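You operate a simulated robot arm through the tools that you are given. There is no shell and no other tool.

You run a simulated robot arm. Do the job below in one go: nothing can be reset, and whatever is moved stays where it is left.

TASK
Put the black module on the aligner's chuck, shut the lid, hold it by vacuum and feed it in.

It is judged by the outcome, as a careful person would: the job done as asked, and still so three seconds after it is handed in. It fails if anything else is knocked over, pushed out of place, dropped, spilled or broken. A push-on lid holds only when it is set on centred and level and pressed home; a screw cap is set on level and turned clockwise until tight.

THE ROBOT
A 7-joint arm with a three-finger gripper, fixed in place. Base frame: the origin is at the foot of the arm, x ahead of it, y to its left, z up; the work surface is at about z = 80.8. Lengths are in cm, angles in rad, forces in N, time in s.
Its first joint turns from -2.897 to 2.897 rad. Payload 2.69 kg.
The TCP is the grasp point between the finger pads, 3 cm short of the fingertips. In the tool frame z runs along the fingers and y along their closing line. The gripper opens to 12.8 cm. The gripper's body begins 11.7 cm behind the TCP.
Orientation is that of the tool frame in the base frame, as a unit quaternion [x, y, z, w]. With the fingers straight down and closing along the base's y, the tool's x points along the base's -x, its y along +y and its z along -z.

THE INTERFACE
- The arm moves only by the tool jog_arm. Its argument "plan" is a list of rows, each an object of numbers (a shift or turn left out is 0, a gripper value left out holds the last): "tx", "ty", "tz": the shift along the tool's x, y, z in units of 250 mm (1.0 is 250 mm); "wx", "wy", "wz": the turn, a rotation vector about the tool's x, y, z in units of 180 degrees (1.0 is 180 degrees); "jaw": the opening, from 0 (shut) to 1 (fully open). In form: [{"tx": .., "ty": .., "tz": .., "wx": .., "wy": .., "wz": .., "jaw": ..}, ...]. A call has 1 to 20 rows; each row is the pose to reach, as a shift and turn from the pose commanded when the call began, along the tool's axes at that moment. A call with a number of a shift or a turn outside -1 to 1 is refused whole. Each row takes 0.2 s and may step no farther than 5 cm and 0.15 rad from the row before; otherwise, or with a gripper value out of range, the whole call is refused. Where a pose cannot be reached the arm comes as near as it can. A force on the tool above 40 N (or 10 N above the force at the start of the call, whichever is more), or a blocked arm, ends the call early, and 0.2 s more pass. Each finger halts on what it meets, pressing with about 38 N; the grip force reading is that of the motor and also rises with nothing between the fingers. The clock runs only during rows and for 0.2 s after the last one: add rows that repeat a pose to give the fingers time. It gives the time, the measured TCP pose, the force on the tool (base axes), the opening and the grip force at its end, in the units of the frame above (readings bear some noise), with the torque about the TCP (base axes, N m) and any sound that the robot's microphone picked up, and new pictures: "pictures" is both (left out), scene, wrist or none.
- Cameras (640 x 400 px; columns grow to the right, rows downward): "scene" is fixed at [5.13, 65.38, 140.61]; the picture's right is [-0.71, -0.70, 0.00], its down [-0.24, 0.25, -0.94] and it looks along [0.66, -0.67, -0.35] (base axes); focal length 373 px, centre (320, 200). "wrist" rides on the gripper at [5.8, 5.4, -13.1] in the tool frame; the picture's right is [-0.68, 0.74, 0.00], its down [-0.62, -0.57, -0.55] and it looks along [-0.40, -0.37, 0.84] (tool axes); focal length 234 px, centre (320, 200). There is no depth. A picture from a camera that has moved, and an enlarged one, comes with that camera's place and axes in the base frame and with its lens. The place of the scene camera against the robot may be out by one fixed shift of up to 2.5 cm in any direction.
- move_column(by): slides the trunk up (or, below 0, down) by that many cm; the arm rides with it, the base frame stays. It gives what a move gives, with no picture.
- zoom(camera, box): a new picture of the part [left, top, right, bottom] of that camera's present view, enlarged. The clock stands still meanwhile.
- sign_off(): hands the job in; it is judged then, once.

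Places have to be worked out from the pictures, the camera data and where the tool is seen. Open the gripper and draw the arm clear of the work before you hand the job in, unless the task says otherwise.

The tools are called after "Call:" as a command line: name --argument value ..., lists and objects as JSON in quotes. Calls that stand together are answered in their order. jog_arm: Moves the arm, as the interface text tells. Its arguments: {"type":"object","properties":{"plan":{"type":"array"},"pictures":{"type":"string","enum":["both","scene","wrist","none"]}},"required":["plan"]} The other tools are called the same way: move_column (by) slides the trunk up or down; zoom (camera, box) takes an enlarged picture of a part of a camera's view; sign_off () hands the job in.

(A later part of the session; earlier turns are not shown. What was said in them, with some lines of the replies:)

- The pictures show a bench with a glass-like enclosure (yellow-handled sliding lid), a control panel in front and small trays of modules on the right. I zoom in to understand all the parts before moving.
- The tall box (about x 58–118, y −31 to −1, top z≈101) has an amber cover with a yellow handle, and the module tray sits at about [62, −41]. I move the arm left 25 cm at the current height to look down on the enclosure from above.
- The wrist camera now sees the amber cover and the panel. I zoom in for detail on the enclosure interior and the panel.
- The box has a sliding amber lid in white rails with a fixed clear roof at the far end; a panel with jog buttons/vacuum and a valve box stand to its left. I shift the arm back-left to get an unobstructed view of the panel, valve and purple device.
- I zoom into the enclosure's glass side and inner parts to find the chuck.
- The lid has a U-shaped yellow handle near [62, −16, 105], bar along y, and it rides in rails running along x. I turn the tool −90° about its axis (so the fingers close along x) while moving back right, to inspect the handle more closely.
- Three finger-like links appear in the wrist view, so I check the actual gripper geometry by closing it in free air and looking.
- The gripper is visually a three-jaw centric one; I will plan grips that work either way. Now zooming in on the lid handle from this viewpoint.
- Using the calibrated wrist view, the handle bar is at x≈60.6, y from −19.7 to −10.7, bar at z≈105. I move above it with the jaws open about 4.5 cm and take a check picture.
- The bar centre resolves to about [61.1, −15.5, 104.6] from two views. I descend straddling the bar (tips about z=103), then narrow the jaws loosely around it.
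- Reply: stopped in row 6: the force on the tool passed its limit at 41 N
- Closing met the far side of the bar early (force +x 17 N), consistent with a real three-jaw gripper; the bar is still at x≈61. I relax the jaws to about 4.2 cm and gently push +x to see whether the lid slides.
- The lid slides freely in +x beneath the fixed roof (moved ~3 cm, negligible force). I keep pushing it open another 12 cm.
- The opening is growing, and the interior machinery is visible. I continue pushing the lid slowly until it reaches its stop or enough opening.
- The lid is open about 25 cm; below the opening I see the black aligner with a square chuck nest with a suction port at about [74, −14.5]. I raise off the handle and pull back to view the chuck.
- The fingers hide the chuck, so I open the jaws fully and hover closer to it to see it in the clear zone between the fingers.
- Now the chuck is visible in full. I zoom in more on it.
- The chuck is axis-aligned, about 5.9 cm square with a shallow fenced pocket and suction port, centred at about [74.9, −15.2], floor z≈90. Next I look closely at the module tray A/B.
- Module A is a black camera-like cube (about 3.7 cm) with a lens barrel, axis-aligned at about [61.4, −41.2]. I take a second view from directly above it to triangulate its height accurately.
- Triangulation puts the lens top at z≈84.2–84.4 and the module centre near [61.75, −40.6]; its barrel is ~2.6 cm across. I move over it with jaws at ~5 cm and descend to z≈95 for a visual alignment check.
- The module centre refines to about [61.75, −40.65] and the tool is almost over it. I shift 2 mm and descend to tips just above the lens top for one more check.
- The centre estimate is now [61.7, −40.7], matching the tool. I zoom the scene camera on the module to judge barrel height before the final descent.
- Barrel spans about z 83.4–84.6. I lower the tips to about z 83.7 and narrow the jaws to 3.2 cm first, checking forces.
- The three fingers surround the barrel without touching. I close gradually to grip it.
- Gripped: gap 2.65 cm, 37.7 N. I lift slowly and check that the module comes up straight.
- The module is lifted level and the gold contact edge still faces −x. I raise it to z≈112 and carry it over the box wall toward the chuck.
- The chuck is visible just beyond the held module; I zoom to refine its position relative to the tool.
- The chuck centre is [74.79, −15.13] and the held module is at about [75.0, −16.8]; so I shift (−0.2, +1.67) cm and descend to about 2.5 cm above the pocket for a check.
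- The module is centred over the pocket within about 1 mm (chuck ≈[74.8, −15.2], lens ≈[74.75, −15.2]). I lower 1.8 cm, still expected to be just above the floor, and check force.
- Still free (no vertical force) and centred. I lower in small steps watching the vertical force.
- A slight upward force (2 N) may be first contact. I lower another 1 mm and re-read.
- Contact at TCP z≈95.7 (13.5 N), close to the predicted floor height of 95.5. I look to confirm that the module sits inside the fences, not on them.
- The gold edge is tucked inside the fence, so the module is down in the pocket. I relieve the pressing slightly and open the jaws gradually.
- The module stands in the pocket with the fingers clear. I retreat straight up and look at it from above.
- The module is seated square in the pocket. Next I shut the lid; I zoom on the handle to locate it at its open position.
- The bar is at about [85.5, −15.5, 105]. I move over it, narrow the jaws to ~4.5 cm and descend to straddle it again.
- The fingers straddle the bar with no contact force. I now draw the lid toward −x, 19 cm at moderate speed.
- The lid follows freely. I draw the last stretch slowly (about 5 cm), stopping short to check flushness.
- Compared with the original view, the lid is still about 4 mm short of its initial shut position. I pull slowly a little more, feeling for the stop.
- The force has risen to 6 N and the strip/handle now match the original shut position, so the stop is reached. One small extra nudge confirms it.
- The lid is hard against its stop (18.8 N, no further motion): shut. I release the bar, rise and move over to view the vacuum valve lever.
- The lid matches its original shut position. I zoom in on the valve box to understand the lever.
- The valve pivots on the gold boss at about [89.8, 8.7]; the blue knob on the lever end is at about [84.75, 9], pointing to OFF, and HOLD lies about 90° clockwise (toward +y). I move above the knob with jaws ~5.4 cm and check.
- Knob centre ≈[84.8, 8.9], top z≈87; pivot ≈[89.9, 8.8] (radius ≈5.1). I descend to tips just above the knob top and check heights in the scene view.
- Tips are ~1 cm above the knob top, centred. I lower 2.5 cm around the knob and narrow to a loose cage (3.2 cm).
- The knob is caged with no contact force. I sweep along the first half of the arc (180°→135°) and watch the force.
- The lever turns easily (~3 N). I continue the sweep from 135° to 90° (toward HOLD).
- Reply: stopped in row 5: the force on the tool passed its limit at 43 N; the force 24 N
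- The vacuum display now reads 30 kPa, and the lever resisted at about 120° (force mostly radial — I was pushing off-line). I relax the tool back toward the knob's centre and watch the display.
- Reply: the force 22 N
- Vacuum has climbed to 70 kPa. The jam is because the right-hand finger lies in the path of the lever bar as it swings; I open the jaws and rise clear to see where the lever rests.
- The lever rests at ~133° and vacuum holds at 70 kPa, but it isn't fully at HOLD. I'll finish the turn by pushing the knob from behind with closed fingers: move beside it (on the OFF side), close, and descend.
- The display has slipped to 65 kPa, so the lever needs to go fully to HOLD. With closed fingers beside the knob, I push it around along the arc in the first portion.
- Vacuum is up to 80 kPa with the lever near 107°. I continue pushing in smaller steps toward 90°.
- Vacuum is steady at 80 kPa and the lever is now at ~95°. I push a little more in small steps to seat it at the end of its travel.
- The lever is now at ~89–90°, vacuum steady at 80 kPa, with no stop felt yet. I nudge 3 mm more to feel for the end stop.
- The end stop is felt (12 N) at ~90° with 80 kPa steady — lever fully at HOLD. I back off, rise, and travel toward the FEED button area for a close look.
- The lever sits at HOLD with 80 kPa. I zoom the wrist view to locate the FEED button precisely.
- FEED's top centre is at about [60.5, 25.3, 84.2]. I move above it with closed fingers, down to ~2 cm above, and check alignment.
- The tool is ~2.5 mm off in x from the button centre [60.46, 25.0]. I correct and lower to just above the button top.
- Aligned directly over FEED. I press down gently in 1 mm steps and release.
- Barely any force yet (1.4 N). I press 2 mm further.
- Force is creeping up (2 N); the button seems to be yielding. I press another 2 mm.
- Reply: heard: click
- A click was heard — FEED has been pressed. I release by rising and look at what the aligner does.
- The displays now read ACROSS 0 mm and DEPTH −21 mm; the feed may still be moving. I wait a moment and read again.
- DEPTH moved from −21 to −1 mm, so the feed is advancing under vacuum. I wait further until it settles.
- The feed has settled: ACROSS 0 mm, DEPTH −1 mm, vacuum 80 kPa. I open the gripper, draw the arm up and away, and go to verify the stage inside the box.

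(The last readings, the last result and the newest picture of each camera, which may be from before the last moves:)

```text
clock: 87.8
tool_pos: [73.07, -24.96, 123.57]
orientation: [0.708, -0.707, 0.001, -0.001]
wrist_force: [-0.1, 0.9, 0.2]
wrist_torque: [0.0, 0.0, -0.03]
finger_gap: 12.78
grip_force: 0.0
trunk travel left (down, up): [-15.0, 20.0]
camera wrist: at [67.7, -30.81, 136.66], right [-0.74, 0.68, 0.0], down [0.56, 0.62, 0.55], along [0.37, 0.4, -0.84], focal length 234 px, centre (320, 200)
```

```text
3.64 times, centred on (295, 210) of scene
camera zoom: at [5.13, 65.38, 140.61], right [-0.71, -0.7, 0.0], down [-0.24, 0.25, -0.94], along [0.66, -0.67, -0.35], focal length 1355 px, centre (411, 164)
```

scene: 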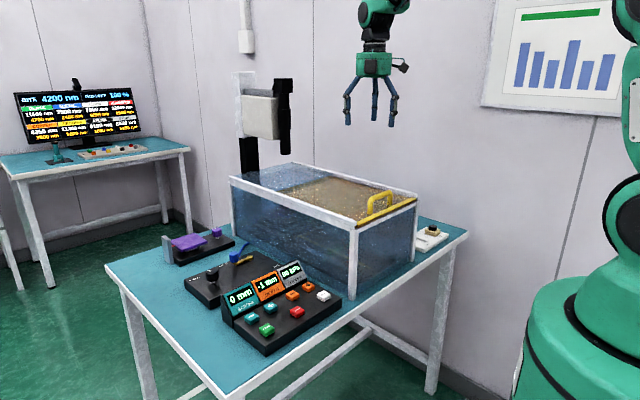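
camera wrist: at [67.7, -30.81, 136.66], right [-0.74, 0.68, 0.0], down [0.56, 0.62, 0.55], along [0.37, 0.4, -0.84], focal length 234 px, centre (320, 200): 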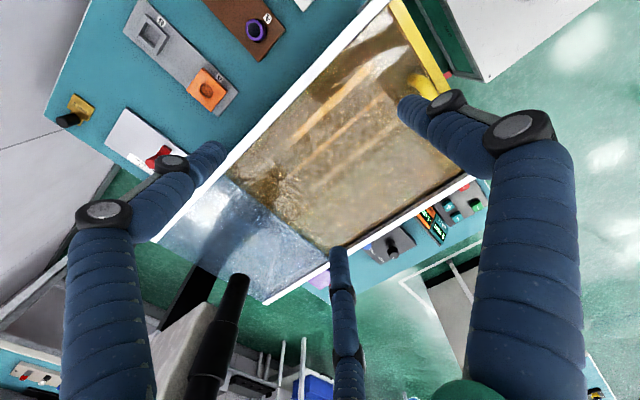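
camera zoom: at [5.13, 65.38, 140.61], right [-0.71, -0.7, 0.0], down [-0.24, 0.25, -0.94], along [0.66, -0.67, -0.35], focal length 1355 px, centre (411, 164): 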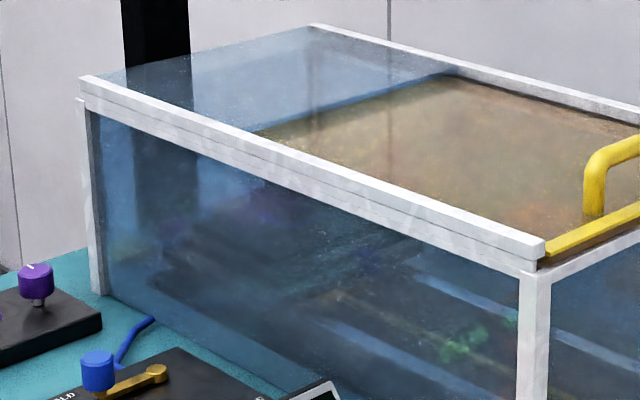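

Everything is stable: lid shut, lever at HOLD with 80 kPa, stage fed toward the back (DEPTH −1, ACROSS 0 mm), other items undisturbed. I draw the open gripper back well clear of the work and take a last look.

Call:
jog_arm --plan '[{"ty": 0.18, "tz": -0.04}, {"ty": 0.36, "tz": -0.08}, {"ty": 0.54, "tz": -0.12}, {"ty": 0.72, "tz": -0.16}, {"ty": 0.88, "tz": -0.2}, {"ty": 0.88, "tz": -0.2}, {"ty": 0.88, "tz": -0.2}]' --pictures "both"

Call:
zoom --camera "scene" --box '[180, 150, 470, 340]'

```text
clock: 89.4
tool_pos: [51.11, -24.76, 128.85]
orientation: [0.707, -0.707, 0.001, 0.001]
wrist_force: [1.1, -0.1, -1.1]
wrist_torque: [0.04, 0.07, -0.02]
finger_gap: 12.81
grip_force: 0.1
trunk travel left (down, up): [-15.0, 20.0]
camera wrist: at [45.74, -30.78, 141.95], right [-0.74, 0.68, 0.0], down [0.56, 0.62, 0.55], along [0.37, 0.41, -0.84], focal length 234 px, centre (320, 200)
```

scene: 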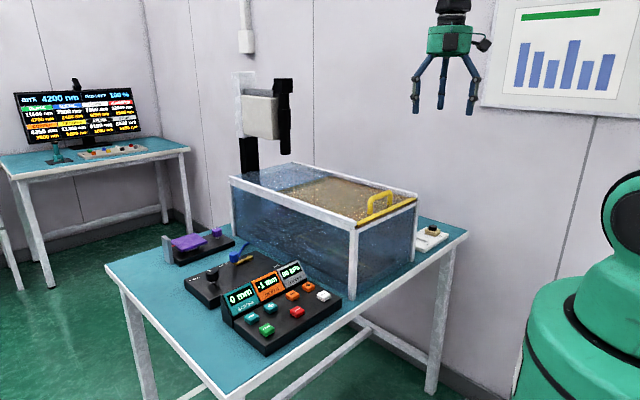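
wrist: 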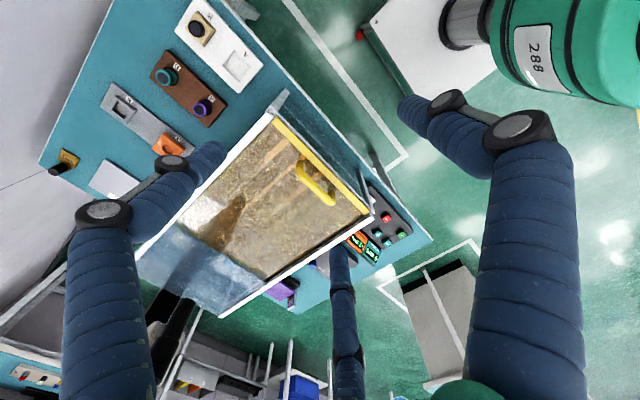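

```text
2.11 times, centred on (325, 245) of scene
camera zoom: at [5.13, 65.38, 140.61], right [-0.71, -0.7, 0.0], down [-0.24, 0.25, -0.94], along [0.66, -0.67, -0.35], focal length 785 px, centre (310, 105)
```

zoom: 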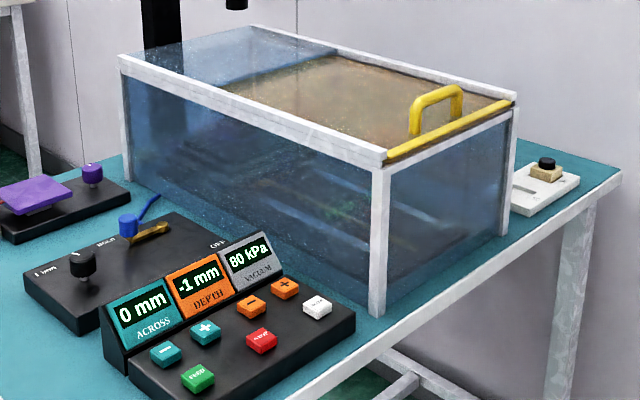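

The module is on the chuck and held at 80 kPa. The lid is shut, the feed is complete and steady, and the gripper is open and clear of the work. I hand the job in.

Call:
sign_off

```text
The job is handed in.
```

The black module is on the aligner's chuck, held by vacuum and fed in under the shut lid. I handed the job in with the gripper open and drawn clear.

- **Module:** the black module from slot A went into the chuck pocket, inside the fences.
- **Lid:** slid shut until it met its stop, and it looks the same as before I opened it.
- **Vacuum:** the lever is at its HOLD stop, and the display stayed at 80 kPa.
- **Feed:** I pressed FEED until it clicked. The stage ran in and settled with ACROSS at 0 mm and DEPTH at −1 mm. I left that 1 mm alone because the task did not ask for fine alignment.

The vacuum lever took two tries. On the first, a finger caught the lever part-way and the arm hit its force limit. I backed off and pushed the lever round to HOLD with the fingers closed.

In the last pictures nothing else on the bench looks knocked over or moved. I could not see the module itself through the box once it was fed in, so that it is still seated rests on the steady 80 kPa and the depth and across readings.
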